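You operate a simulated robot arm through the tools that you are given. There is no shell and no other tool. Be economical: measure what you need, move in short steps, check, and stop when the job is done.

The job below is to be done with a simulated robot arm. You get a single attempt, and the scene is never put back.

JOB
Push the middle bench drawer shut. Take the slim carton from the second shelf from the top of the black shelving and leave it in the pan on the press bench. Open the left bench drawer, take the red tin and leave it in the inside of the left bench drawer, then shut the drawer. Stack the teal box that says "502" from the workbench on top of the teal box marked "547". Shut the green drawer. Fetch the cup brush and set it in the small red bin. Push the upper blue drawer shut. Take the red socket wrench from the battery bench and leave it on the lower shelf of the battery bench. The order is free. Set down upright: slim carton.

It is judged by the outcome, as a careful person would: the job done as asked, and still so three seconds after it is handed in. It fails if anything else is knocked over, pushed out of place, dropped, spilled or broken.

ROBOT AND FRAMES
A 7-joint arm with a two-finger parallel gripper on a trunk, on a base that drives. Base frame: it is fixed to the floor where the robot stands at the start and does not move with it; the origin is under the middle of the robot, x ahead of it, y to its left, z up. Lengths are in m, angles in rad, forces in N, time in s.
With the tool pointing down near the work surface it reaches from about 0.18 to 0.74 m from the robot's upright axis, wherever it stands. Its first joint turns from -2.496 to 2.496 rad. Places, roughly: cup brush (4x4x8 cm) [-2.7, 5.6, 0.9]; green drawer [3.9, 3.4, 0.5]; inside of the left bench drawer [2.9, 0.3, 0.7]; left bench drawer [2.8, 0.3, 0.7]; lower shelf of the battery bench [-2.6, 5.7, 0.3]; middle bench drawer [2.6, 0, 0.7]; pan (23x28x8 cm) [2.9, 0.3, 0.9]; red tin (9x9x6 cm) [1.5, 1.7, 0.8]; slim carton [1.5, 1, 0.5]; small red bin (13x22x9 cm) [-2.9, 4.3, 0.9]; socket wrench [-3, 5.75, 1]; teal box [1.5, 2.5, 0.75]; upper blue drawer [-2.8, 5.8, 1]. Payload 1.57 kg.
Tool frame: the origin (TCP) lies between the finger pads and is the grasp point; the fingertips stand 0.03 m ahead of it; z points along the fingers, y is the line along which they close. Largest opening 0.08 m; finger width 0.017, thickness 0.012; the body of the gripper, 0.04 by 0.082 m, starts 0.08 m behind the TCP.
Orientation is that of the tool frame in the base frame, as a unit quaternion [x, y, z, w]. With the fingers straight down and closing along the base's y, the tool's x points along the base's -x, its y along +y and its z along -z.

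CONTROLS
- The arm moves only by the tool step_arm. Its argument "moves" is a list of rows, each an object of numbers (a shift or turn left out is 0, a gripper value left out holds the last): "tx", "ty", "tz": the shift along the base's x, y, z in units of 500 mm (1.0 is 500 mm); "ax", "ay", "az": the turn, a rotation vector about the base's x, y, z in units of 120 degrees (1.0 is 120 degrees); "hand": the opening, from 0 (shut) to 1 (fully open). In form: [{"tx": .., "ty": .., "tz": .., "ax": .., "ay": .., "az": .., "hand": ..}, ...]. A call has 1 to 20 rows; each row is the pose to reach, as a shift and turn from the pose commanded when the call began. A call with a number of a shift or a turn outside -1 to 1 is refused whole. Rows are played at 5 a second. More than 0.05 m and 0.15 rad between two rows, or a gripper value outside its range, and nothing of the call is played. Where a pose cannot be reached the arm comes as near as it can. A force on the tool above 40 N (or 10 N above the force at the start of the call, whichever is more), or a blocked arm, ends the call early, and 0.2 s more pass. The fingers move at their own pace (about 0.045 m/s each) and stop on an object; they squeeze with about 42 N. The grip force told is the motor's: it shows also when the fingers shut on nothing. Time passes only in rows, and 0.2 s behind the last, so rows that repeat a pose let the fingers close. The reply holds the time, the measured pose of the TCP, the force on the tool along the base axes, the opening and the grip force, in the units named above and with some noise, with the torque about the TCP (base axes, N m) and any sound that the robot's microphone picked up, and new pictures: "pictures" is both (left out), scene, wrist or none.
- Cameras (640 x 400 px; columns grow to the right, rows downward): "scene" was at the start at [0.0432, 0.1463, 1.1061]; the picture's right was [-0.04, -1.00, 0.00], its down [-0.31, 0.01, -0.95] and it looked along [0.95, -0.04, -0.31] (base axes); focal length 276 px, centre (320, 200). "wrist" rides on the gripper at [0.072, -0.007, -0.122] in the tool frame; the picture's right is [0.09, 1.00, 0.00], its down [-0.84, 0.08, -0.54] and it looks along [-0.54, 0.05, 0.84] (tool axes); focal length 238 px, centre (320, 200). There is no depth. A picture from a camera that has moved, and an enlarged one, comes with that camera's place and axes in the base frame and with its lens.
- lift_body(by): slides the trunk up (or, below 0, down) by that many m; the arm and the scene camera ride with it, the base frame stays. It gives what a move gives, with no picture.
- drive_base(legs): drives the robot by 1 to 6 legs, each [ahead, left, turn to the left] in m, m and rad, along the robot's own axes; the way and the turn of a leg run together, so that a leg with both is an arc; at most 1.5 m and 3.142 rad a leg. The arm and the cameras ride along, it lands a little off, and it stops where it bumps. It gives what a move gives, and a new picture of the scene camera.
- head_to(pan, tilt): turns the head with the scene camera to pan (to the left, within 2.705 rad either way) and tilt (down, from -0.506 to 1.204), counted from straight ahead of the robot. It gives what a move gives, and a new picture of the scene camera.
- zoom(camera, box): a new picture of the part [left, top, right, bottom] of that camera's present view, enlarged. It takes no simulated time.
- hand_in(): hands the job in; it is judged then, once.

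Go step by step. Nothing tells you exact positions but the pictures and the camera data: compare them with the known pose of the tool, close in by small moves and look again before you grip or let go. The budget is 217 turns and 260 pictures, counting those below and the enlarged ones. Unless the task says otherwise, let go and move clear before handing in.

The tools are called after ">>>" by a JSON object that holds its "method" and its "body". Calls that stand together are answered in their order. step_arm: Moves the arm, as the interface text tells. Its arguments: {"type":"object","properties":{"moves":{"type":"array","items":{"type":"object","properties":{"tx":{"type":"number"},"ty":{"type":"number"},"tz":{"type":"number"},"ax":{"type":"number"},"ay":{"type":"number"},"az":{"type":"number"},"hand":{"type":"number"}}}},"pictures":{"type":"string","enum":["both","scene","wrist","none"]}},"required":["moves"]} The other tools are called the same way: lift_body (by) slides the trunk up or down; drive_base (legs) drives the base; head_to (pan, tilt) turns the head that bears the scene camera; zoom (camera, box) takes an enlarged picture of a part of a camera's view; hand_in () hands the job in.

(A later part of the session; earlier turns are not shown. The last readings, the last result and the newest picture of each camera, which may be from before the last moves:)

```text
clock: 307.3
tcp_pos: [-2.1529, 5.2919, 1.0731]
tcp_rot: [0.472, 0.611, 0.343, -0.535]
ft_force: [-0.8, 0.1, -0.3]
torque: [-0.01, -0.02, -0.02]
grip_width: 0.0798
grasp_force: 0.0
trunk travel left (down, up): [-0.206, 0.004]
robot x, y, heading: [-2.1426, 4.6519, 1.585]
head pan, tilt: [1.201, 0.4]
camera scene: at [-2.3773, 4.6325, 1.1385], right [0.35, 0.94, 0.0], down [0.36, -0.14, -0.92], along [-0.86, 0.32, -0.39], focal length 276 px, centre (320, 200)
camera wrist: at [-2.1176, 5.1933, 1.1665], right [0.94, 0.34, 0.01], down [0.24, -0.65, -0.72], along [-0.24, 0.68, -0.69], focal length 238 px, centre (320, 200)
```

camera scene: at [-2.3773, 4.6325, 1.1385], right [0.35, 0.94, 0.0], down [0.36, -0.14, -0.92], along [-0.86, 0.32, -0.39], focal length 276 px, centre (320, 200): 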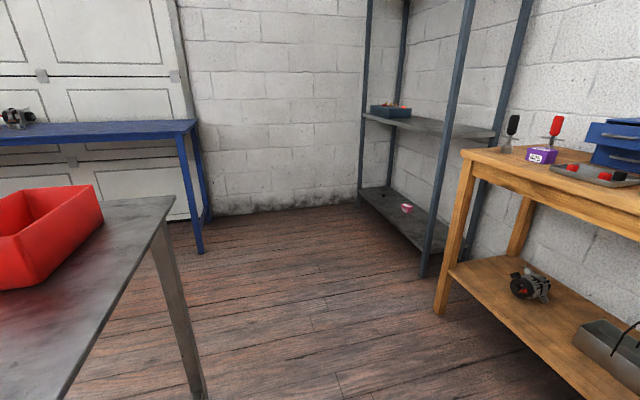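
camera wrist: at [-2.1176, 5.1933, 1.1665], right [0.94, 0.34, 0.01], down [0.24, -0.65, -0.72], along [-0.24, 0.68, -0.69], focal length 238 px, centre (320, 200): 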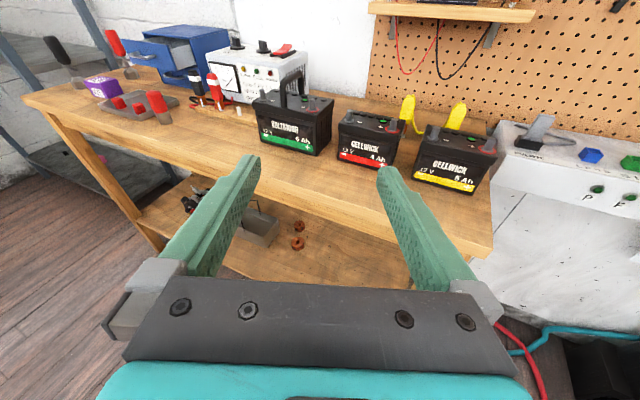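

Freed, and the camera is on top now. Slide left along the bench to face the blue unit and cup brush.

>>> {"method": "drive_base", "body": {"legs": [[0.1, 0, 0], [0, 0.55, 0]]}}

>>> {"method": "head_to", "body": {"pan": 0.0, "tilt": 0.35}}

>>> {"method": "zoom", "body": {"camera": "wrist", "box": [0, 0, 640, 400]}}

```text
clock: 311.2
tcp_pos: [-2.7102, 5.3846, 1.0719]
tcp_rot: [0.473, 0.61, 0.344, -0.534]
ft_force: [-0.1, -1.0, 0.2]
torque: [-0.04, 0.02, 0.0]
grip_width: 0.0802
grasp_force: 0.0
trunk travel left (down, up): [-0.206, 0.004]
robot x, y, heading: [-2.698, 4.7418, 1.585]
head pan, tilt: [1.201, 0.4]
camera scene: at [-2.9354, 4.7259, 1.1385], right [0.35, 0.94, 0.0], down [0.36, -0.14, -0.92], along [-0.86, 0.32, -0.39], focal length 276 px, centre (320, 200)
```

scene: 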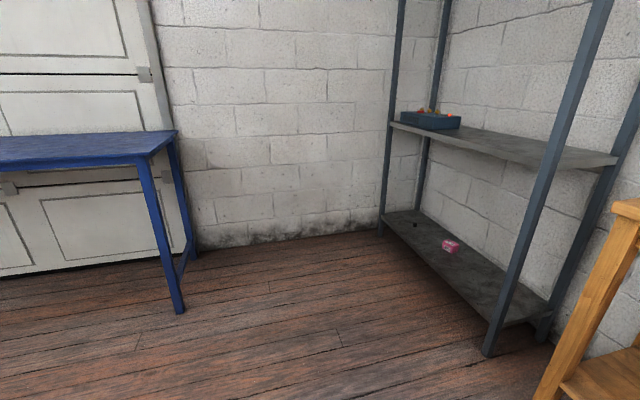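

```text
clock: 312.6
tcp_pos: [-2.7101, 5.3847, 1.072]
tcp_rot: [0.473, 0.61, 0.344, -0.534]
ft_force: [0.0, -0.1, 0.5]
torque: [0.0, 0.0, -0.04]
grip_width: 0.0799
grasp_force: 0.0
trunk travel left (down, up): [-0.206, 0.004]
robot x, y, heading: [-2.6974, 4.7484, 1.583]
head pan, tilt: [0.0, 0.351]
camera scene: at [-2.8499, 4.7867, 1.1431], right [1.0, 0.01, 0.0], down [0.01, -0.34, -0.94], along [-0.01, 0.94, -0.34], focal length 276 px, centre (320, 200)
```

scene: 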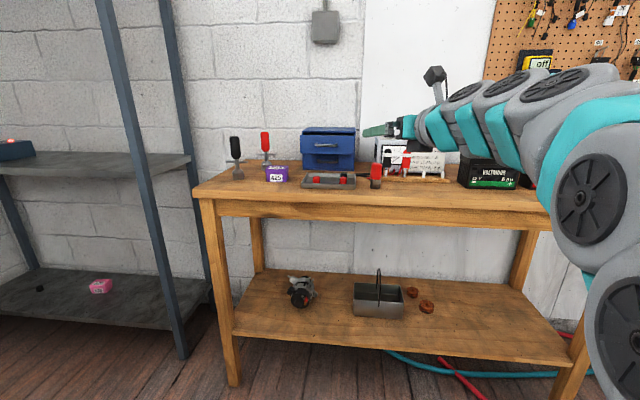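

```text
1.00 times, centred on (320, 200) of wrist (not enlarged: the box is as wide or as high as the picture)
camera zoom: at [-2.6745, 5.2862, 1.1661], right [0.94, 0.33, 0.0], down [0.24, -0.65, -0.72], along [-0.24, 0.68, -0.69], focal length 238 px, centre (320, 200)
```

zoom: 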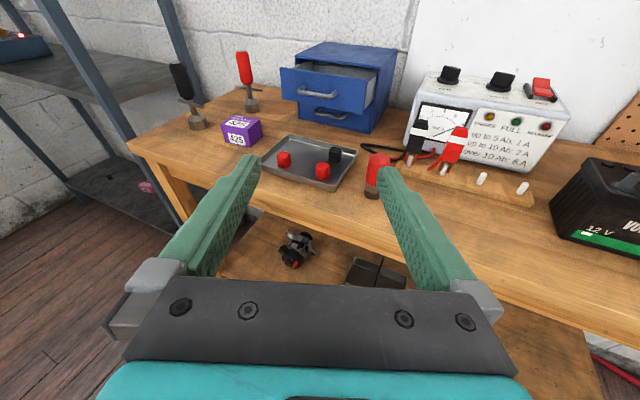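

Blue drawer face centre ≈ (-2.834, 5.743, 1.0), handle in the middle. I'll align closed fingers just above the handle and push.

>>> {"method": "step_arm", "body": {"moves": [{"az": -0.055, "tx": -0.06, "hand": 0}, {"az": -0.11, "tx": -0.12}, {"az": -0.164, "tx": -0.19}, {"az": -0.164, "tx": -0.248, "tz": -0.04}, {"az": -0.164, "tx": -0.248, "tz": -0.07}], "pictures": "none"}}

>>> {"method": "drive_base", "body": {"legs": [[0.25, 0, 0]]}}

>>> {"method": "zoom", "body": {"camera": "wrist", "box": [0, 0, 640, 400]}}

```text
clock: 313.8
tcp_pos: [-2.8335, 5.3856, 1.037]
tcp_rot: [0.571, 0.52, 0.43, -0.468]
ft_force: [-0.8, 0.1, 0.1]
torque: [-0.02, 0.0, 0.01]
grip_width: 0.0
grasp_force: 14.4
trunk travel left (down, up): [-0.206, 0.004]
robot x, y, heading: [-2.6987, 4.7442, 1.587]
head pan, tilt: [0.0, 0.351]
```

```text
clock: 315.6
tcp_pos: [-2.8349, 5.6349, 1.0384]
tcp_rot: [0.571, 0.52, 0.43, -0.467]
ft_force: [-0.4, 0.0, 0.9]
torque: [-0.02, -0.02, 0.0]
grip_width: 0.0002
grasp_force: 21.4
trunk travel left (down, up): [-0.206, 0.004]
robot x, y, heading: [-2.7029, 4.9955, 1.588]
head pan, tilt: [0.0, 0.351]
camera scene: at [-2.8528, 5.0367, 1.1431], right [1.0, 0.01, 0.0], down [0.0, -0.34, -0.94], along [-0.01, 0.94, -0.34], focal length 276 px, centre (320, 200)
```

scene: 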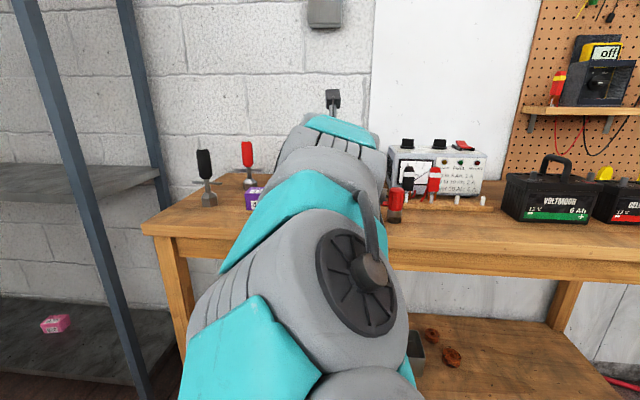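

```text
1.00 times, centred on (320, 200) of wrist (not enlarged: the box is as wide or as high as the picture)
camera zoom: at [-2.836, 5.5299, 1.1314], right [1.0, 0.0, 0.0], down [0.0, -0.69, -0.72], along [0.01, 0.72, -0.69], focal length 238 px, centre (320, 200)
```

zoom: 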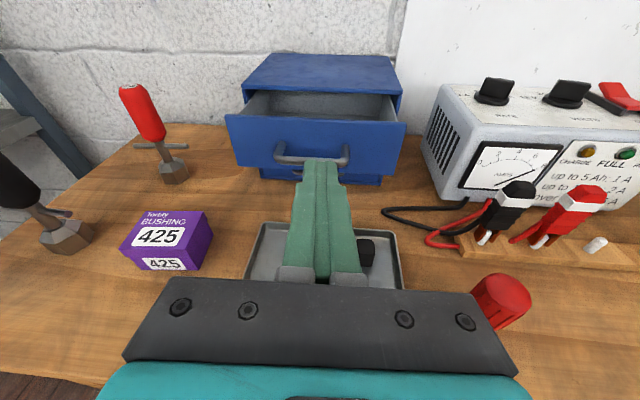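

The handle fills the middle of the face, so I'll push right beside it (x≈-2.777, z≈1.003).

>>> {"method": "step_arm", "body": {"moves": [{"tx": 0.06, "tz": -0.02}, {"tx": 0.116, "tz": -0.058}, {"tx": 0.116, "tz": -0.058, "ty": 0.05}, {"tx": 0.116, "tz": -0.058, "ty": 0.1}, {"tx": 0.116, "tz": -0.058, "ty": 0.14}], "pictures": "wrist"}}

```text
clock: 316.9
tcp_pos: [-2.7763, 5.7058, 1.0096]
tcp_rot: [0.571, 0.52, 0.431, -0.467]
ft_force: [0.1, -0.3, 0.5]
torque: [-0.03, 0.0, 0.01]
grip_width: 0.0001
grasp_force: 21.2
trunk travel left (down, up): [-0.206, 0.004]
robot x, y, heading: [-2.7036, 4.9977, 1.584]
head pan, tilt: [0.0, 0.351]
camera wrist: at [-2.7772, 5.6006, 1.1036], right [1.0, 0.0, 0.0], down [0.0, -0.69, -0.72], along [0.01, 0.72, -0.69], focal length 238 px, centre (320, 200)
```

wrist: 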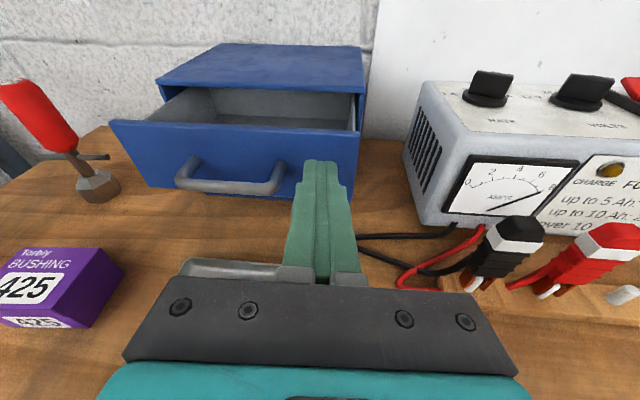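

>>> {"method": "step_arm", "body": {"moves": [{"ty": 0.02}, {"ty": 0.04}, {"ty": 0.06}, {"ty": 0.08}, {"ty": 0.1}, {"ty": 0.12}, {"ty": 0.14}, {"ty": 0.16}, {"ty": 0.18}, {"ty": 0.2}, {"ty": 0.22}, {"ty": 0.24}], "pictures": "wrist"}}

```text
clock: 319.4
tcp_pos: [-2.7774, 5.7851, 1.0096]
tcp_rot: [0.571, 0.52, 0.43, -0.467]
ft_force: [0.3, 0.0, 0.3]
torque: [0.0, 0.01, -0.02]
grip_width: 0.0004
grasp_force: 21.2
out of reach, approached as far as the arm can: row 9, 10, 11, 12
trunk travel left (down, up): [-0.206, 0.004]
robot x, y, heading: [-2.7003, 4.9967, 1.583]
head pan, tilt: [0.0, 0.351]
camera wrist: at [-2.7772, 5.6797, 1.1026], right [1.0, 0.0, 0.0], down [0.0, -0.69, -0.72], along [0.01, 0.72, -0.69], focal length 238 px, centre (320, 200)
```

wrist: 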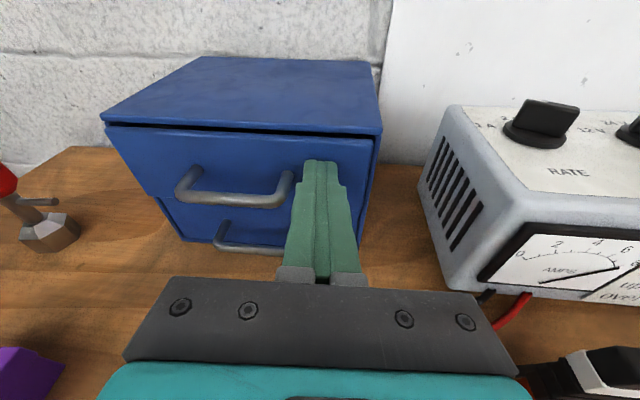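

Nearly shut. Back off slightly, drive a bit closer and finish the push.

>>> {"method": "step_arm", "body": {"moves": [{"ty": -0.06}, {"ty": -0.14}], "pictures": "none"}}

>>> {"method": "drive_base", "body": {"legs": [[0.06, 0, 0]]}}

>>> {"method": "step_arm", "body": {"moves": [{"ty": 0.02}, {"ty": 0.04}, {"ty": 0.06}, {"ty": 0.07}, {"ty": 0.08}, {"ty": 0.09}, {"ty": 0.1}, {"ty": 0.11}, {"ty": 0.12}], "pictures": "wrist"}}

```text
clock: 320.1
tcp_pos: [-2.7779, 5.7146, 1.0063]
tcp_rot: [0.571, 0.52, 0.431, -0.467]
ft_force: [0.0, -0.4, -1.1]
torque: [0.0, 0.0, -0.02]
grip_width: 0.0
grasp_force: 21.1
trunk travel left (down, up): [-0.206, 0.004]
robot x, y, heading: [-2.6987, 4.993, 1.579]
head pan, tilt: [0.0, 0.351]
```

```text
clock: 321.0
tcp_pos: [-2.7768, 5.7738, 1.0069]
tcp_rot: [0.571, 0.52, 0.43, -0.467]
ft_force: [-0.4, -0.3, 0.1]
torque: [0.0, 0.01, -0.01]
grip_width: 0.0001
grasp_force: 21.4
trunk travel left (down, up): [-0.206, 0.004]
robot x, y, heading: [-2.7072, 5.0527, 1.581]
head pan, tilt: [0.0, 0.351]
camera scene: at [-2.8536, 5.0963, 1.1431], right [1.0, 0.01, 0.0], down [0.0, -0.34, -0.94], along [-0.01, 0.94, -0.34], focal length 276 px, centre (320, 200)
```

scene: 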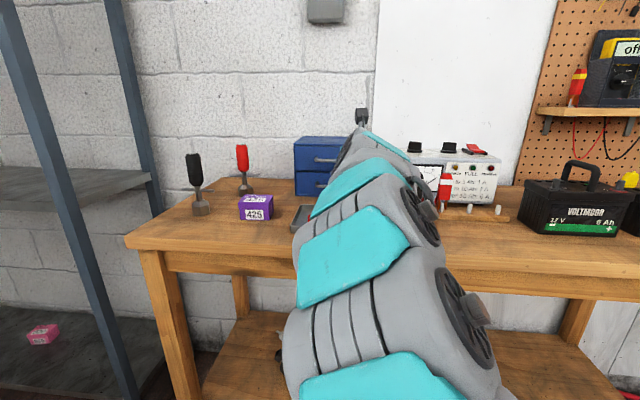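

```text
clock: 322.0
tcp_pos: [-2.7773, 5.8045, 1.0061]
tcp_rot: [0.573, 0.52, 0.43, -0.466]
ft_force: [0.2, -22.1, 2.0]
torque: [0.02, -0.01, -0.25]
grip_width: 0.0
grasp_force: 21.4
trunk travel left (down, up): [-0.206, 0.004]
robot x, y, heading: [-2.7015, 5.0548, 1.581]
head pan, tilt: [0.0, 0.351]
stopped in row 4: the force on the tool passed its limit at 52 N (the readings are from after the stop); the commanded pose is now the measured one
camera wrist: at [-2.7785, 5.6998, 1.0992], right [1.0, -0.01, 0.0], down [0.0, -0.7, -0.72], along [0.01, 0.72, -0.7], focal length 238 px, centre (320, 200)
```

wrist: 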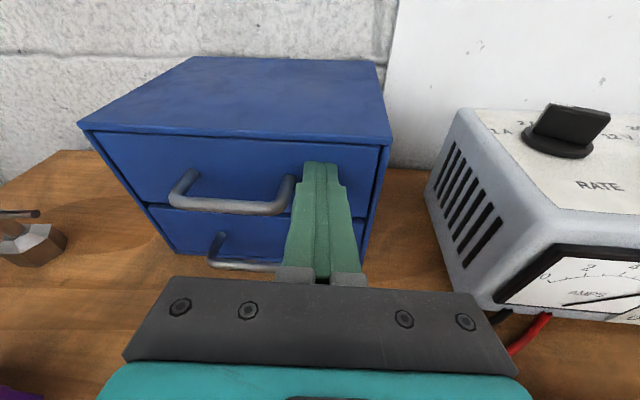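

Blue drawer is shut. Withdraw, and set up a 45° pitched approach for the cup brush.

>>> {"method": "step_arm", "body": {"moves": [{"ty": -0.06, "tz": 0.01}, {"ty": -0.14, "tz": 0.03}], "pictures": "none"}}

>>> {"method": "drive_base", "body": {"legs": [[-0.3, 0, 0]]}}

>>> {"method": "step_arm", "body": {"moves": [{"ax": -0.06, "tz": 0.03, "tx": 0.03, "hand": 1}, {"ax": -0.12, "tz": 0.06, "tx": 0.06}, {"ax": -0.18, "tz": 0.06, "tx": 0.1}, {"ax": -0.24, "tz": 0.06, "tx": 0.14}, {"ax": -0.283, "tz": 0.06, "tx": 0.15}], "pictures": "both"}}

```text
clock: 322.6
tcp_pos: [-2.7767, 5.7346, 1.0181]
tcp_rot: [0.573, 0.521, 0.429, -0.465]
ft_force: [0.6, 1.0, -0.6]
torque: [0.02, 0.01, -0.03]
grip_width: 0.0
grasp_force: 21.5
trunk travel left (down, up): [-0.206, 0.004]
robot x, y, heading: [-2.7036, 5.0564, 1.582]
head pan, tilt: [0.0, 0.351]
```

```text
clock: 324.6
tcp_pos: [-2.7737, 5.4364, 1.0188]
tcp_rot: [0.573, 0.521, 0.428, -0.466]
ft_force: [-0.3, -0.7, 0.3]
torque: [0.01, 0.02, -0.02]
grip_width: 0.0
grasp_force: 21.2
trunk travel left (down, up): [-0.206, 0.004]
robot x, y, heading: [-2.6966, 4.7544, 1.582]
head pan, tilt: [0.0, 0.351]
camera scene: at [-2.8504, 4.7975, 1.1431], right [1.0, 0.01, 0.0], down [0.0, -0.34, -0.94], along [-0.01, 0.94, -0.34], focal length 276 px, centre (320, 200)
```

scene: 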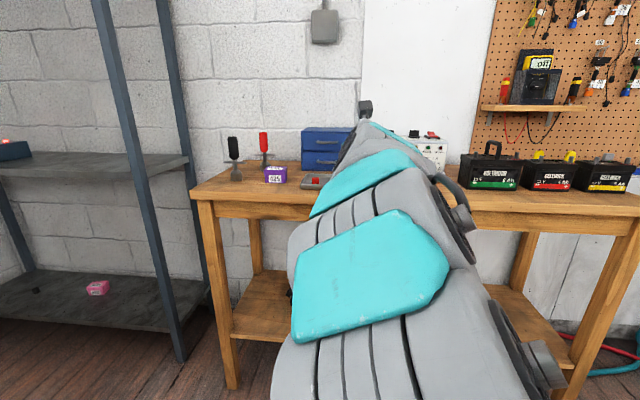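

```text
clock: 326.0
tcp_pos: [-3.1216, 5.2549, 1.0507]
tcp_rot: [0.41, 0.819, 0.148, -0.373]
ft_force: [0.0, 0.9, 0.8]
torque: [-0.03, 0.02, 0.01]
grip_width: 0.0798
grasp_force: 0.0
out of reach, approached as far as the arm can: row 3, 4, 5
trunk travel left (down, up): [-0.206, 0.004]
robot x, y, heading: [-2.7001, 4.7543, 1.586]
head pan, tilt: [0.0, 0.351]
stopped in row 5: the arm was blocked; the commanded pose is now the measured one
camera scene: at [-2.8509, 4.7972, 1.143], right [1.0, 0.01, 0.0], down [0.0, -0.34, -0.94], along [-0.01, 0.94, -0.34], focal length 276 px, centre (320, 200)
camera wrist: at [-3.0948, 5.2248, 1.1859], right [0.74, 0.67, 0.0], down [0.65, -0.72, -0.25], along [-0.17, 0.19, -0.97], focal length 238 px, centre (320, 200)
```

scene: 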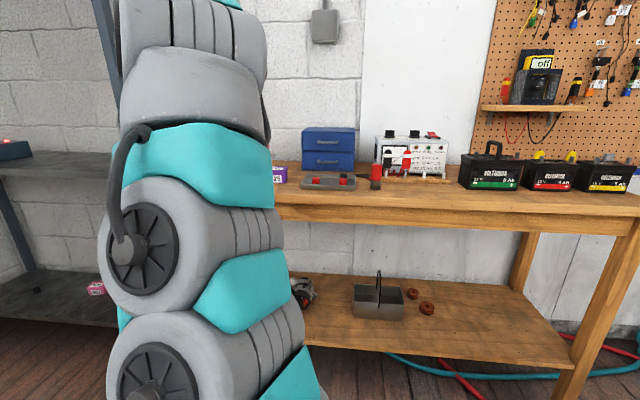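
wrist: 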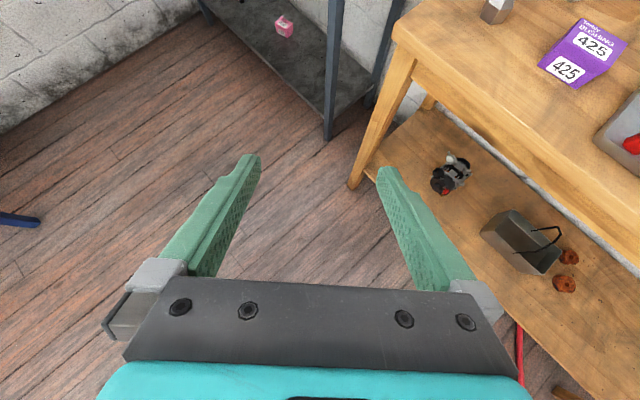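

The arm swung left but in a natural in-plane posture (tool pitched 43°). I'll simply turn the base right so the tool points straight at the bench.

>>> {"method": "drive_base", "body": {"legs": [[0, 0, -0.73]]}}

>>> {"method": "zoom", "body": {"camera": "wrist", "box": [0, 0, 640, 400]}}

```text
clock: 328.4
tcp_pos: [-2.6776, 5.4091, 1.0511]
tcp_rot: [0.677, 0.616, 0.272, -0.296]
ft_force: [0.2, -0.1, -0.4]
torque: [0.0, -0.02, 0.01]
grip_width: 0.08
grasp_force: 0.0
trunk travel left (down, up): [-0.206, 0.004]
robot x, y, heading: [-2.6991, 4.7525, 0.851]
head pan, tilt: [0.0, 0.351]
camera scene: at [-2.7842, 4.8874, 1.1431], right [0.75, -0.66, 0.0], down [-0.23, -0.26, -0.94], along [0.62, 0.71, -0.34], focal length 276 px, centre (320, 200)
```

scene: 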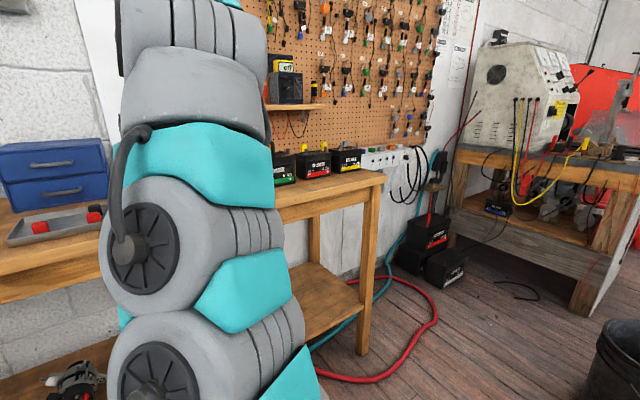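

```text
1.00 times, centred on (320, 200) of wrist (not enlarged: the box is as wide or as high as the picture)
camera zoom: at [-2.6783, 5.3682, 1.1861], right [1.0, 0.0, 0.0], down [0.0, -0.97, -0.25], along [0.0, 0.25, -0.97], focal length 238 px, centre (320, 200)
```

zoom: 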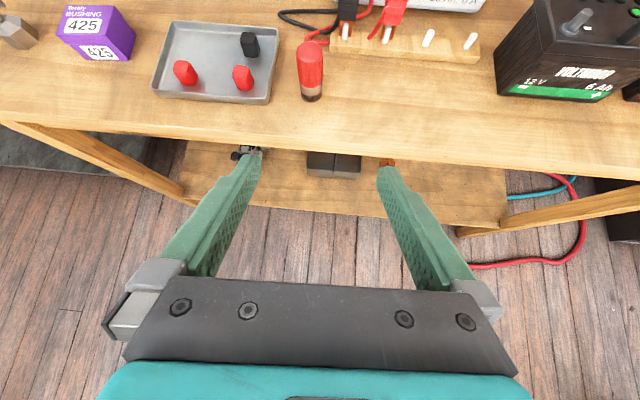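

The brush stands at (-2.692, 5.622), vertical. Shift the base so the gripper is above it.

>>> {"method": "drive_base", "body": {"legs": [[0.141, 0.142, 0]]}}

>>> {"method": "step_arm", "body": {"moves": [{"tz": -0.04, "hand": 0.75}, {"tz": -0.08}, {"tz": -0.11}], "pictures": "wrist"}}

```text
clock: 330.0
tcp_pos: [-2.6868, 5.61, 1.0526]
tcp_rot: [0.678, 0.615, 0.273, -0.295]
ft_force: [-0.1, -0.2, -0.4]
torque: [0.04, -0.02, -0.02]
grip_width: 0.0799
grasp_force: 0.0
trunk travel left (down, up): [-0.206, 0.004]
robot x, y, heading: [-2.7112, 4.9559, 0.848]
head pan, tilt: [0.0, 0.351]
camera scene: at [-2.7959, 5.0885, 1.1431], right [0.75, -0.66, 0.0], down [-0.23, -0.26, -0.94], along [0.62, 0.7, -0.34], focal length 276 px, centre (320, 200)
```

scene: 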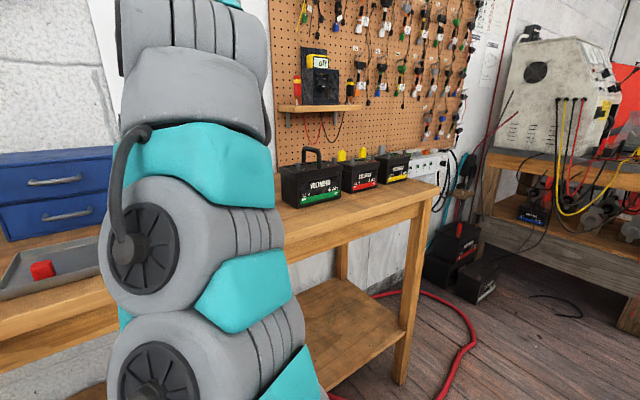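

```text
clock: 331.0
tcp_pos: [-2.6371, 5.6101, 0.9904]
tcp_rot: [0.704, 0.587, 0.285, -0.28]
ft_force: [0.8, -0.5, 0.5]
torque: [-0.01, -0.04, 0.0]
grip_width: 0.0599
grasp_force: 0.1
trunk travel left (down, up): [-0.206, 0.004]
robot x, y, heading: [-2.7146, 4.9563, 0.845]
head pan, tilt: [0.0, 0.351]
stopped in row 3: the arm was blocked; the commanded pose is now the measured one
camera wrist: at [-2.6415, 5.5706, 1.1252], right [1.0, -0.09, 0.01], down [-0.09, -0.97, -0.24], along [0.03, 0.24, -0.97], focal length 238 px, centre (320, 200)
```

wrist: 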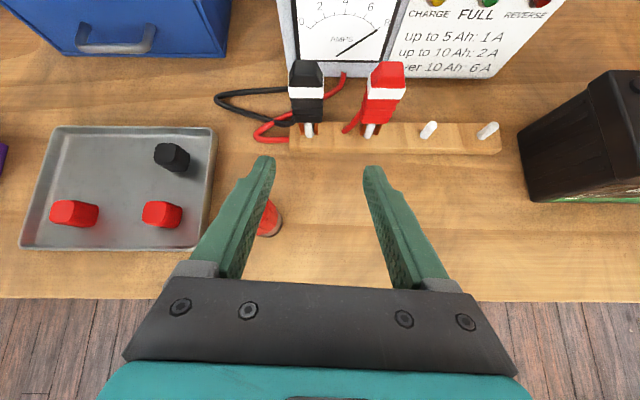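

The arm is jammed in an awkward elbow posture. Lift clear, back away from the bench, and re-posture the arm in open space.

>>> {"method": "step_arm", "body": {"moves": [{"tz": 0.05}, {"tz": 0.12}], "pictures": "none"}}

>>> {"method": "drive_base", "body": {"legs": [[-0.18, -0.16, 0], [0.5, -0.5, 0], [-0.2, -0.3, 0]]}}

>>> {"method": "head_to", "body": {"pan": -0.3, "tilt": 0.3}}

```text
clock: 331.8
tcp_pos: [-2.6721, 5.6103, 1.0504]
tcp_rot: [0.688, 0.607, 0.276, -0.287]
ft_force: [0.4, -0.3, -0.9]
torque: [-0.03, 0.05, 0.05]
grip_width: 0.0601
grasp_force: 0.1
trunk travel left (down, up): [-0.206, 0.004]
robot x, y, heading: [-2.7147, 4.9563, 0.842]
head pan, tilt: [0.0, 0.351]
stopped in row 2: the arm was blocked; the commanded pose is now the measured one
```

```text
clock: 338.9
tcp_pos: [-1.8817, 5.0646, 1.0505]
tcp_rot: [0.688, 0.608, 0.276, -0.287]
ft_force: [1.1, 0.2, -0.5]
torque: [0.0, 0.0, 0.02]
grip_width: 0.0602
grasp_force: 0.1
trunk travel left (down, up): [-0.206, 0.004]
robot x, y, heading: [-1.9238, 4.4094, 0.848]
head pan, tilt: [0.0, 0.351]
camera scene: at [-2.0055, 4.5428, 1.1431], right [0.75, -0.66, 0.0], down [-0.23, -0.26, -0.94], along [0.62, 0.7, -0.34], focal length 276 px, centre (320, 200)
```

scene: 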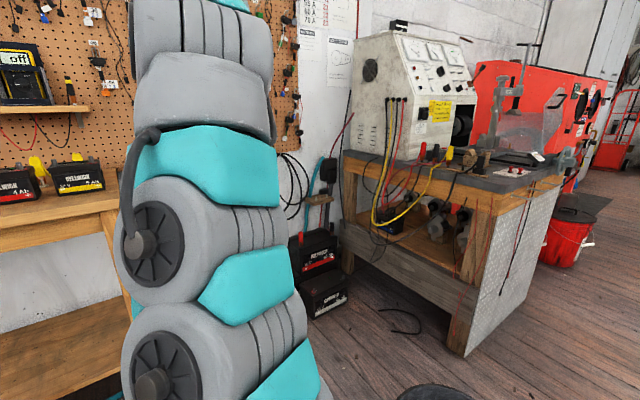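

```text
clock: 339.7
tcp_pos: [-1.8814, 5.0641, 1.0499]
tcp_rot: [0.687, 0.608, 0.275, -0.287]
ft_force: [-0.1, 0.3, 0.0]
torque: [-0.02, 0.0, 0.03]
grip_width: 0.0601
grasp_force: 0.1
trunk travel left (down, up): [-0.206, 0.004]
robot x, y, heading: [-1.9199, 4.4072, 0.853]
head pan, tilt: [-0.3, 0.3]
camera scene: at [-1.9874, 4.5217, 1.1478], right [0.52, -0.85, 0.0], down [-0.25, -0.15, -0.96], along [0.81, 0.5, -0.3], focal length 276 px, centre (320, 200)
```

scene: 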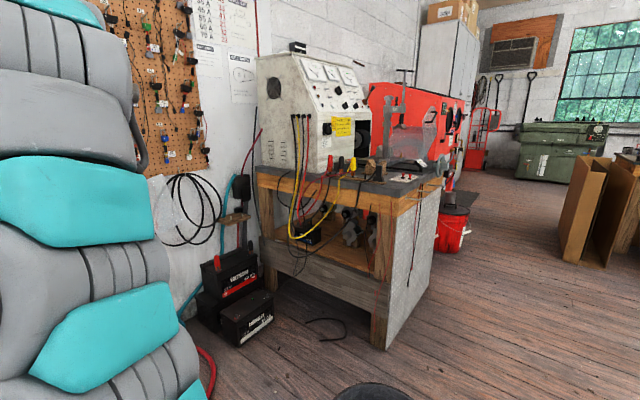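

>>> {"method": "step_arm", "body": {"moves": [{"tx": 0.096, "ty": -0.01, "az": -0.035}, {"tx": 0.191, "ty": -0.026, "az": -0.07}, {"tx": 0.285, "ty": -0.049, "az": -0.105}, {"tx": 0.376, "ty": -0.079, "az": -0.14}, {"tx": 0.466, "ty": -0.116, "az": -0.175}, {"tx": 0.552, "ty": -0.158, "az": -0.21}, {"tx": 0.634, "ty": -0.208, "az": -0.245}, {"tx": 0.714, "ty": -0.263, "az": -0.28}, {"tx": 0.789, "ty": -0.324, "az": -0.315}, {"tx": 0.859, "ty": -0.39, "az": -0.35}, {"tx": 0.924, "ty": -0.461, "az": -0.385}], "pictures": "scene"}}

```text
clock: 342.1
tcp_pos: [-1.4187, 4.8332, 1.0511]
tcp_rot: [0.87, 0.289, 0.367, -0.156]
ft_force: [-0.2, -0.1, -0.3]
torque: [-0.02, 0.01, -0.03]
grip_width: 0.0601
grasp_force: 0.0
trunk travel left (down, up): [-0.206, 0.004]
robot x, y, heading: [-1.9192, 4.4112, 0.845]
head pan, tilt: [-0.3, 0.3]
camera scene: at [-1.9874, 4.5217, 1.1478], right [0.52, -0.85, 0.0], down [-0.25, -0.15, -0.96], along [0.81, 0.5, -0.3], focal length 276 px, centre (320, 200)
```

scene: 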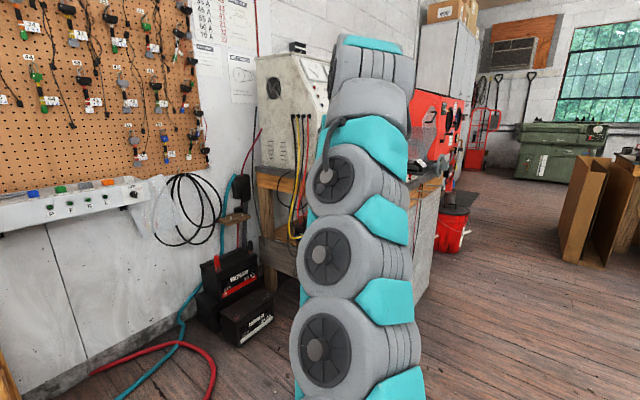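

The arm is clear of the head now. Turn so the tool points at the bench and return to the brush.

>>> {"method": "drive_base", "body": {"legs": [[0, 0, 0.848], [0.53, 0, 0], [0, 0.71, 0]]}}

>>> {"method": "zoom", "body": {"camera": "wrist", "box": [0, 0, 640, 400]}}

```text
clock: 350.8
tcp_pos: [-2.6447, 5.5077, 1.0502]
tcp_rot: [0.684, 0.612, 0.273, -0.289]
ft_force: [0.2, 0.2, 0.3]
torque: [-0.04, 0.0, 0.01]
grip_width: 0.0603
grasp_force: 0.0
trunk travel left (down, up): [-0.206, 0.004]
robot x, y, heading: [-2.6812, 4.8548, 1.669]
head pan, tilt: [-0.3, 0.3]
camera scene: at [-2.8049, 4.8807, 1.1478], right [0.98, -0.2, 0.0], down [-0.06, -0.29, -0.96], along [0.19, 0.94, -0.3], focal length 276 px, centre (320, 200)
```

scene: 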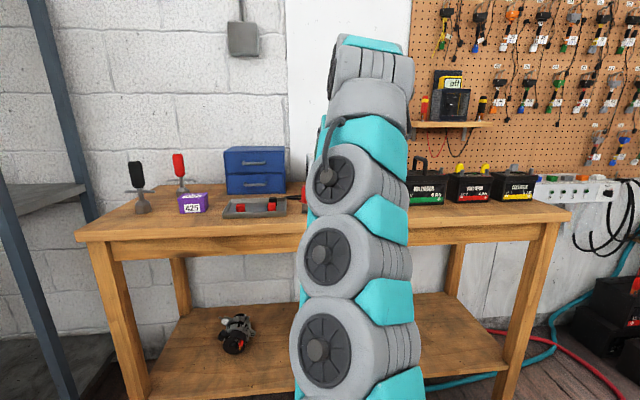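

```text
1.00 times, centred on (320, 200) of wrist (not enlarged: the box is as wide or as high as the picture)
camera zoom: at [-2.6465, 5.4694, 1.1849], right [1.0, -0.02, 0.01], down [-0.02, -0.97, -0.24], along [0.01, 0.24, -0.97], focal length 238 px, centre (320, 200)
```

zoom: 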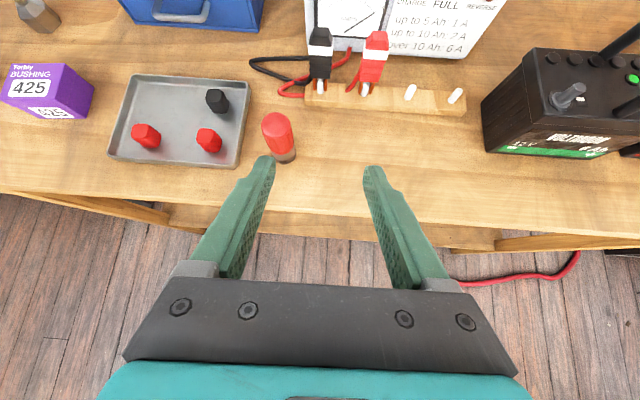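

>>> {"method": "step_arm", "body": {"moves": [{"tx": -0.03, "ty": 0.07, "hand": 0.81}, {"tx": -0.06, "ty": 0.14}, {"tx": -0.092, "ty": 0.208}, {"tx": -0.092, "ty": 0.208, "tz": -0.07}], "pictures": "wrist"}}

```text
clock: 351.8
tcp_pos: [-2.6897, 5.5862, 0.9908]
tcp_rot: [0.682, 0.612, 0.275, -0.291]
ft_force: [0.0, 0.1, -0.3]
torque: [0.01, -0.01, -0.01]
grip_width: 0.0647
grasp_force: 0.1
out of reach, approached as far as the arm can: row 1, 2, 3, 4
trunk travel left (down, up): [-0.206, 0.004]
robot x, y, heading: [-2.679, 4.8509, 1.666]
head pan, tilt: [-0.3, 0.3]
camera wrist: at [-2.6923, 5.5455, 1.1253], right [1.0, -0.02, 0.01], down [-0.02, -0.97, -0.25], along [0.01, 0.25, -0.97], focal length 238 px, centre (320, 200)
```

wrist: 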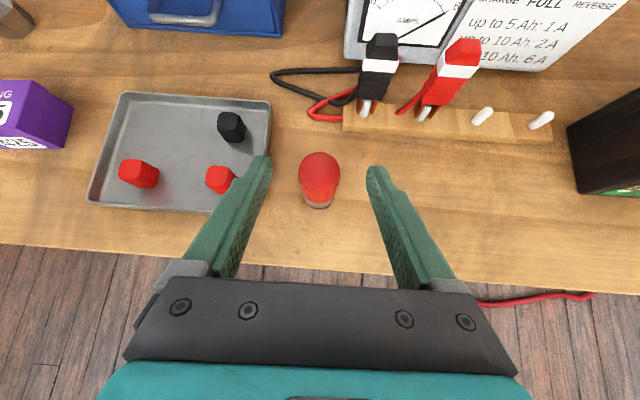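

>>> {"method": "step_arm", "body": {"moves": [{"ty": -0.06}, {"ty": -0.14}, {"ty": -0.18}], "pictures": "none"}}

>>> {"method": "drive_base", "body": {"legs": [[0.11, -0.01, 0]]}}

>>> {"method": "zoom", "body": {"camera": "wrist", "box": [0, 0, 640, 400]}}

```text
clock: 352.6
tcp_pos: [-2.6887, 5.4955, 0.9878]
tcp_rot: [0.684, 0.612, 0.275, -0.288]
ft_force: [0.0, 1.0, -0.5]
torque: [-0.04, 0.02, -0.01]
grip_width: 0.0646
grasp_force: 0.1
trunk travel left (down, up): [-0.206, 0.004]
robot x, y, heading: [-2.6768, 4.8547, 1.665]
head pan, tilt: [-0.3, 0.3]
```

```text
clock: 353.8
tcp_pos: [-2.6891, 5.6081, 0.9882]
tcp_rot: [0.684, 0.612, 0.274, -0.289]
ft_force: [-0.1, -0.4, -0.4]
torque: [-0.01, 0.0, -0.02]
grip_width: 0.0649
grasp_force: 0.0
trunk travel left (down, up): [-0.206, 0.004]
robot x, y, heading: [-2.6833, 4.9634, 1.662]
head pan, tilt: [-0.3, 0.3]
camera scene: at [-2.8058, 4.9914, 1.1478], right [0.98, -0.2, 0.0], down [-0.06, -0.29, -0.96], along [0.19, 0.94, -0.3], focal length 276 px, centre (320, 200)
```

scene: 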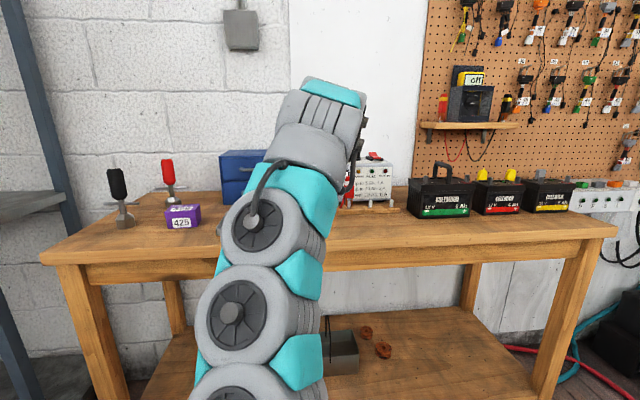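

```text
1.00 times, centred on (320, 200) of wrist (not enlarged: the box is as wide or as high as the picture)
camera zoom: at [-2.6915, 5.567, 1.1234], right [1.0, -0.02, 0.01], down [-0.02, -0.97, -0.24], along [0.01, 0.24, -0.97], focal length 238 px, centre (320, 200)
```

zoom: 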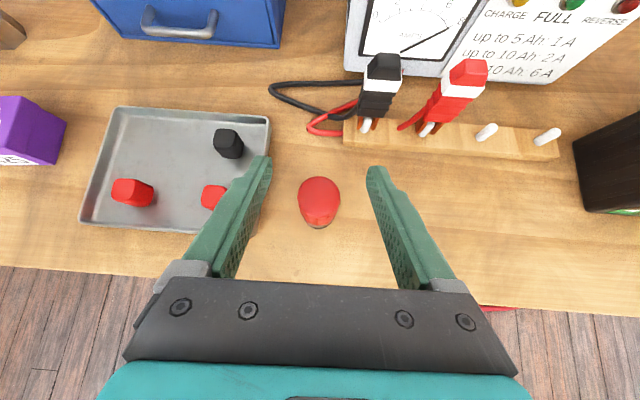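

>>> {"method": "step_arm", "body": {"moves": [{"tz": -0.04, "ty": 0.002}, {"tz": -0.08, "ty": 0.004}, {"tz": -0.12, "ty": 0.004}], "pictures": "wrist"}}

```text
clock: 354.6
tcp_pos: [-2.6889, 5.6088, 0.9267]
tcp_rot: [0.683, 0.612, 0.274, -0.289]
ft_force: [0.0, 0.7, -0.1]
torque: [0.0, 0.03, -0.01]
grip_width: 0.0648
grasp_force: 0.0
trunk travel left (down, up): [-0.206, 0.004]
robot x, y, heading: [-2.6809, 4.9639, 1.671]
head pan, tilt: [-0.3, 0.3]
camera wrist: at [-2.6909, 5.5694, 1.062], right [1.0, -0.02, 0.01], down [-0.02, -0.97, -0.24], along [0.01, 0.24, -0.97], focal length 238 px, centre (320, 200)
```

wrist: 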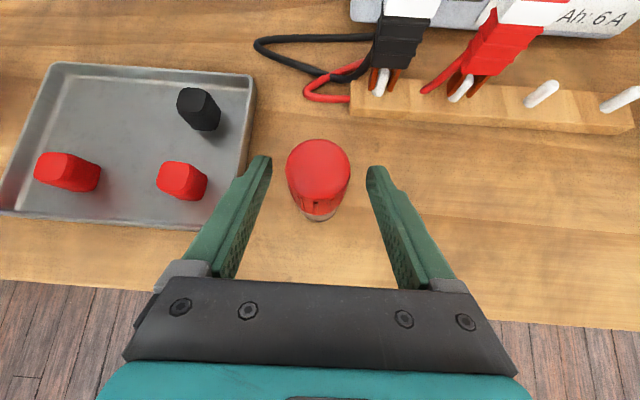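

>>> {"method": "step_arm", "body": {"moves": [{"ty": 0.01, "tz": -0.006}, {"ty": 0.01, "tz": -0.006, "hand": 0}, {"ty": 0.01, "tz": -0.006}, {"ty": 0.01, "tz": -0.006}, {"ty": 0.01, "tz": -0.006}, {"ty": 0.01, "tz": 0.03}, {"ty": 0.01, "tz": 0.1}, {"ty": 0.0, "tz": 0.18}, {"ty": -0.02, "tz": 0.24}], "pictures": "wrist"}}

```text
clock: 356.8
tcp_pos: [-2.811, 5.5854, 1.047]
tcp_rot: [0.616, 0.68, 0.243, -0.315]
ft_force: [0.7, -0.2, -1.0]
torque: [-0.02, 0.07, 0.01]
grip_width: 0.031
grasp_force: 39.4
trunk travel left (down, up): [-0.206, 0.004]
robot x, y, heading: [-2.6802, 4.9595, 1.666]
head pan, tilt: [-0.3, 0.3]
stopped in row 9: the arm was blocked; the commanded pose is now the measured one
camera wrist: at [-2.8051, 5.5455, 1.1817], right [0.98, 0.18, 0.01], down [0.18, -0.95, -0.24], along [-0.04, 0.24, -0.97], focal length 238 px, centre (320, 200)
```

wrist: 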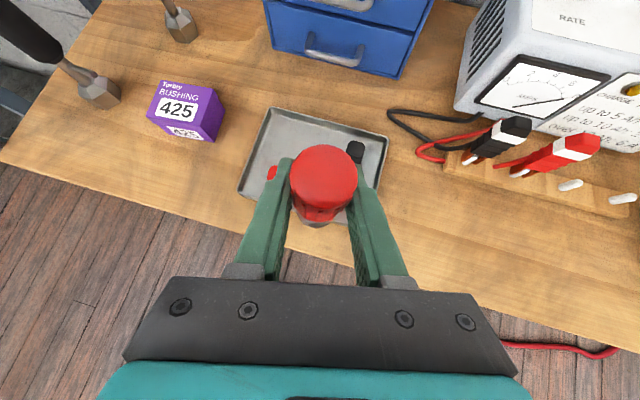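

Brush gripped. Back away from the bench, move right and turn to face the grey table with the small red bin.

>>> {"method": "drive_base", "body": {"legs": [[-0.15, 0, 0], [0, -0.6, 0], [-0.5, 0, 0], [0, 0, 1.47]]}}

>>> {"method": "head_to", "body": {"pan": 0.3, "tilt": 0.4}}

>>> {"method": "zoom", "body": {"camera": "wrist", "box": [0, 0, 640, 400]}}

```text
clock: 367.2
tcp_pos: [-2.6589, 4.3156, 1.0477]
tcp_rot: [0.013, 0.918, -0.027, -0.396]
ft_force: [0.5, -0.5, -1.5]
torque: [0.01, 0.01, 0.02]
grip_width: 0.0305
grasp_force: 39.5
trunk travel left (down, up): [-0.206, 0.004]
robot x, y, heading: [-2.0255, 4.3687, 3.116]
head pan, tilt: [-0.3, 0.3]
camera scene: at [-2.0692, 4.2472, 1.1478], right [0.32, 0.95, 0.0], down [0.28, -0.1, -0.96], along [-0.9, 0.31, -0.3], focal length 276 px, centre (320, 200)
```

scene: 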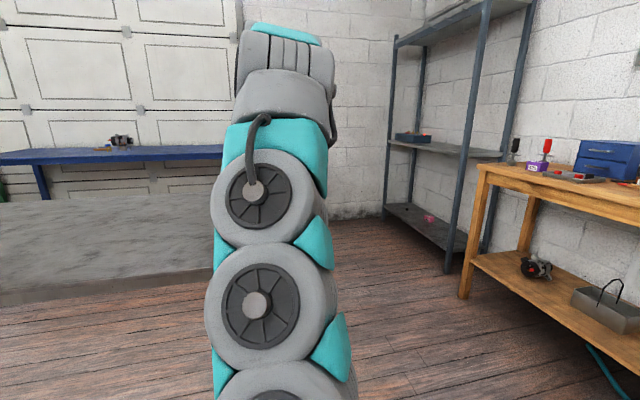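

```text
clock: 368.2
tcp_pos: [-2.6587, 4.3164, 1.0472]
tcp_rot: [0.013, 0.917, -0.027, -0.397]
ft_force: [1.0, -1.0, -0.2]
torque: [0.03, -0.01, -0.01]
grip_width: 0.0305
grasp_force: 39.8
trunk travel left (down, up): [-0.206, 0.004]
robot x, y, heading: [-2.0243, 4.3697, 3.117]
head pan, tilt: [0.3, 0.4]
camera scene: at [-2.07, 4.1922, 1.1385], right [-0.27, 0.96, 0.0], down [0.37, 0.1, -0.92], along [-0.89, -0.25, -0.39], focal length 276 px, centre (320, 200)
```

scene: 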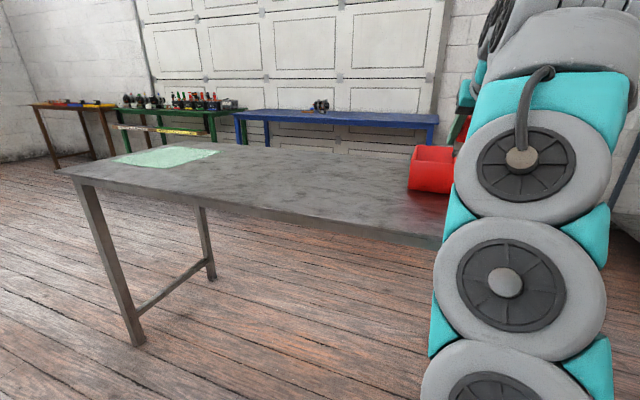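

```text
1.00 times, centred on (320, 200) of wrist (not enlarged: the box is as wide or as high as the picture)
camera zoom: at [-2.6191, 4.3177, 1.1816], right [-0.06, 1.0, 0.01], down [0.97, 0.06, -0.24], along [-0.24, -0.01, -0.97], focal length 238 px, centre (320, 200)
```

zoom: 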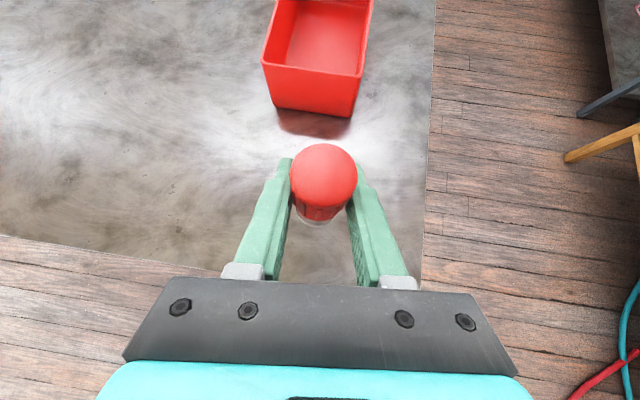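

Bin rim: near edge x≈-2.84, y 4.235–4.35, rim z≈0.94, table 0.85. Drive so the brush is over it.

>>> {"method": "drive_base", "body": {"legs": [[0.24, 0.02, 0]]}}

>>> {"method": "zoom", "body": {"camera": "wrist", "box": [0, 0, 640, 400]}}

```text
clock: 369.9
tcp_pos: [-2.8973, 4.2997, 1.047]
tcp_rot: [0.011, 0.917, -0.028, -0.397]
ft_force: [0.2, 0.1, 0.0]
torque: [0.01, 0.01, -0.02]
grip_width: 0.0305
grasp_force: 39.6
trunk travel left (down, up): [-0.206, 0.004]
robot x, y, heading: [-2.2651, 4.35, 3.123]
head pan, tilt: [0.3, 0.4]
camera scene: at [-2.3067, 4.1778, 1.1385], right [-0.27, 0.96, 0.0], down [0.37, 0.11, -0.92], along [-0.89, -0.25, -0.39], focal length 276 px, centre (320, 200)
```

scene: 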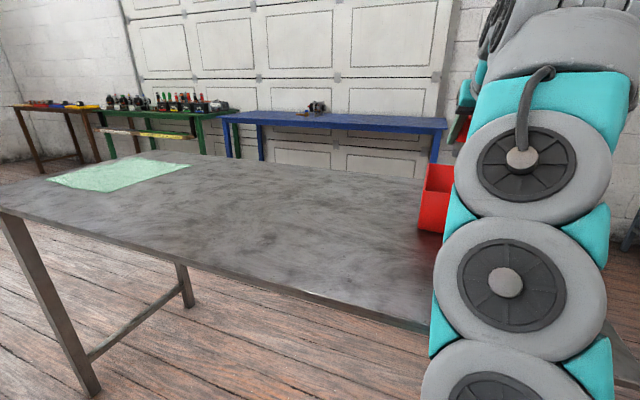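

```text
1.00 times, centred on (320, 200) of wrist (not enlarged: the box is as wide or as high as the picture)
camera zoom: at [-2.8565, 4.3008, 1.1816], right [-0.06, 1.0, 0.01], down [0.97, 0.06, -0.24], along [-0.24, -0.01, -0.97], focal length 238 px, centre (320, 200)
```

zoom: 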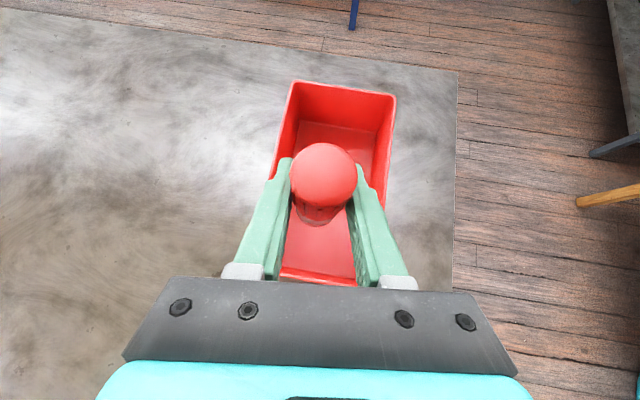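

>>> {"method": "step_arm", "body": {"moves": [{"tx": -0.05, "ty": 0.01, "tz": -0.03}, {"tx": -0.1, "ty": 0.02, "tz": -0.06}, {"tx": -0.118, "ty": 0.022, "tz": -0.1}], "pictures": "wrist"}}

```text
clock: 370.7
tcp_pos: [-2.957, 4.3089, 0.9969]
tcp_rot: [0.011, 0.917, -0.028, -0.397]
ft_force: [1.0, 0.8, -1.1]
torque: [-0.01, 0.05, -0.03]
grip_width: 0.0311
grasp_force: 39.9
trunk travel left (down, up): [-0.206, 0.004]
robot x, y, heading: [-2.2625, 4.3563, 3.121]
head pan, tilt: [0.3, 0.4]
camera wrist: at [-2.9168, 4.3115, 1.1318], right [-0.06, 1.0, 0.01], down [0.97, 0.06, -0.24], along [-0.24, -0.01, -0.97], focal length 238 px, centre (320, 200)
```

wrist: 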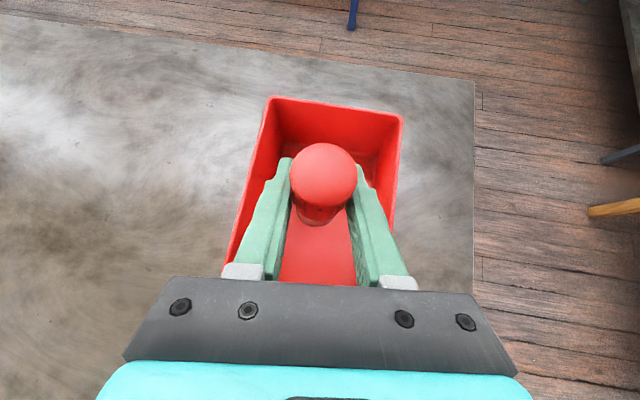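

Centred in the bin. Lower gently to contact.

>>> {"method": "step_arm", "body": {"moves": [{"tz": -0.05, "ty": 0.004}, {"tz": -0.1, "ty": 0.004}, {"tz": -0.13, "ty": 0.004}, {"tz": -0.145, "ty": 0.004}, {"tz": -0.155, "ty": 0.004}, {"tz": -0.163, "ty": 0.004}, {"tz": -0.17, "ty": 0.004}], "pictures": "wrist"}}

```text
clock: 372.3
tcp_pos: [-2.9546, 4.3122, 0.9103]
tcp_rot: [0.012, 0.918, -0.028, -0.396]
ft_force: [-0.4, -0.6, -0.7]
torque: [0.01, 0.0, -0.03]
grip_width: 0.0307
grasp_force: 40.3
trunk travel left (down, up): [-0.206, 0.004]
robot x, y, heading: [-2.2585, 4.3544, 3.12]
head pan, tilt: [0.3, 0.4]
camera wrist: at [-2.9156, 4.3146, 1.0456], right [-0.06, 1.0, 0.01], down [0.97, 0.06, -0.24], along [-0.24, -0.01, -0.97], focal length 238 px, centre (320, 200)
```

wrist: 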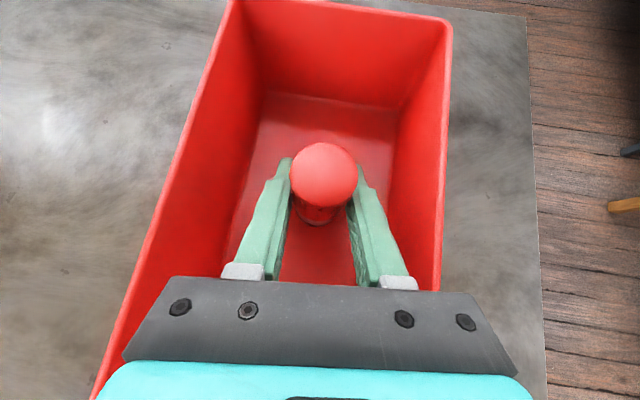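

>>> {"method": "step_arm", "body": {"moves": [{"tz": -0.008}, {"tz": -0.014}, {"tz": -0.02}, {"tz": -0.026}, {"tz": -0.032}], "pictures": "none"}}

```text
clock: 373.5
tcp_pos: [-2.9544, 4.3112, 0.897]
tcp_rot: [0.01, 0.917, -0.029, -0.398]
ft_force: [0.7, -1.3, 33.6]
torque: [0.5, 0.03, -0.04]
grip_width: 0.0311
grasp_force: 40.2
trunk travel left (down, up): [-0.206, 0.004]
robot x, y, heading: [-2.265, 4.355, 3.12]
head pan, tilt: [0.3, 0.4]
```

Brush base is on the bin floor. Release and rise.

>>> {"method": "step_arm", "body": {"moves": [{"tz": 0.005}, {"tz": 0.006, "hand": 0.5}, {"tz": 0.006, "hand": 0.6}, {"tz": 0.006, "hand": 0.62}, {"tz": 0.06}, {"tz": 0.13}, {"tz": 0.2}], "pictures": "wrist"}}

```text
clock: 375.1
tcp_pos: [-2.9384, 4.3211, 1.0095]
tcp_rot: [0.026, 0.902, -0.04, -0.43]
ft_force: [-1.2, 7.4, -0.7]
torque: [-0.48, 0.02, 0.55]
grip_width: 0.05
grasp_force: 0.0
out of reach, approached as far as the arm can: row 6, 7
trunk travel left (down, up): [-0.206, 0.004]
robot x, y, heading: [-2.2642, 4.3554, 3.118]
head pan, tilt: [0.3, 0.4]
camera wrist: at [-2.8897, 4.3277, 1.1415], right [-0.05, 1.0, -0.02], down [0.95, 0.04, -0.31], along [-0.31, -0.04, -0.95], focal length 238 px, centre (320, 200)
```

wrist: 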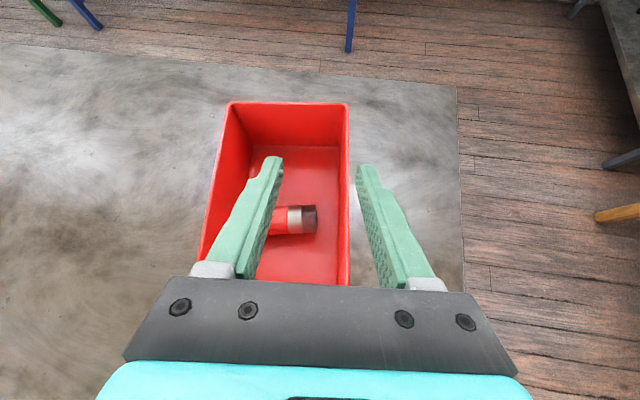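

The brush tipped over but is lying in the bin. There's some residual side force; look closely before moving.

>>> {"method": "zoom", "body": {"camera": "wrist", "box": [180, 80, 420, 300]}}

>>> {"method": "head_to", "body": {"pan": 0.1, "tilt": 0.45}}

```text
1.82 times, centred on (300, 190) of wrist
camera zoom: at [-2.8897, 4.3277, 1.1415], right [-0.05, 1.0, -0.02], down [0.95, 0.04, -0.31], along [-0.31, -0.04, -0.95], focal length 433 px, centre (356, 218)
```

zoom: 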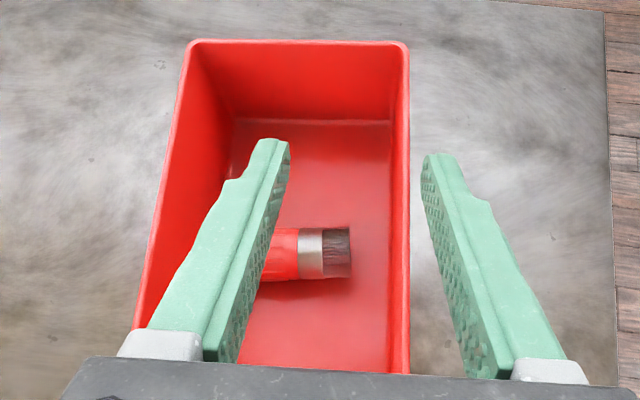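

```text
clock: 375.9
tcp_pos: [-2.9369, 4.3142, 1.0113]
tcp_rot: [0.02, 0.901, -0.041, -0.432]
ft_force: [0.0, -0.1, -0.4]
torque: [-0.01, 0.04, 0.0]
grip_width: 0.0497
grasp_force: 0.1
trunk travel left (down, up): [-0.206, 0.004]
robot x, y, heading: [-2.2597, 4.3523, 3.117]
head pan, tilt: [0.099, 0.45]
camera scene: at [-2.3093, 4.1962, 1.1339], right [-0.08, 1.0, 0.0], down [0.43, 0.03, -0.9], along [-0.9, -0.07, -0.44], focal length 276 px, centre (320, 200)
```

scene: 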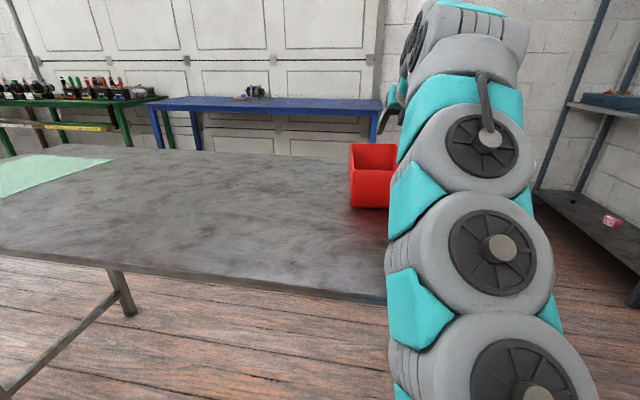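

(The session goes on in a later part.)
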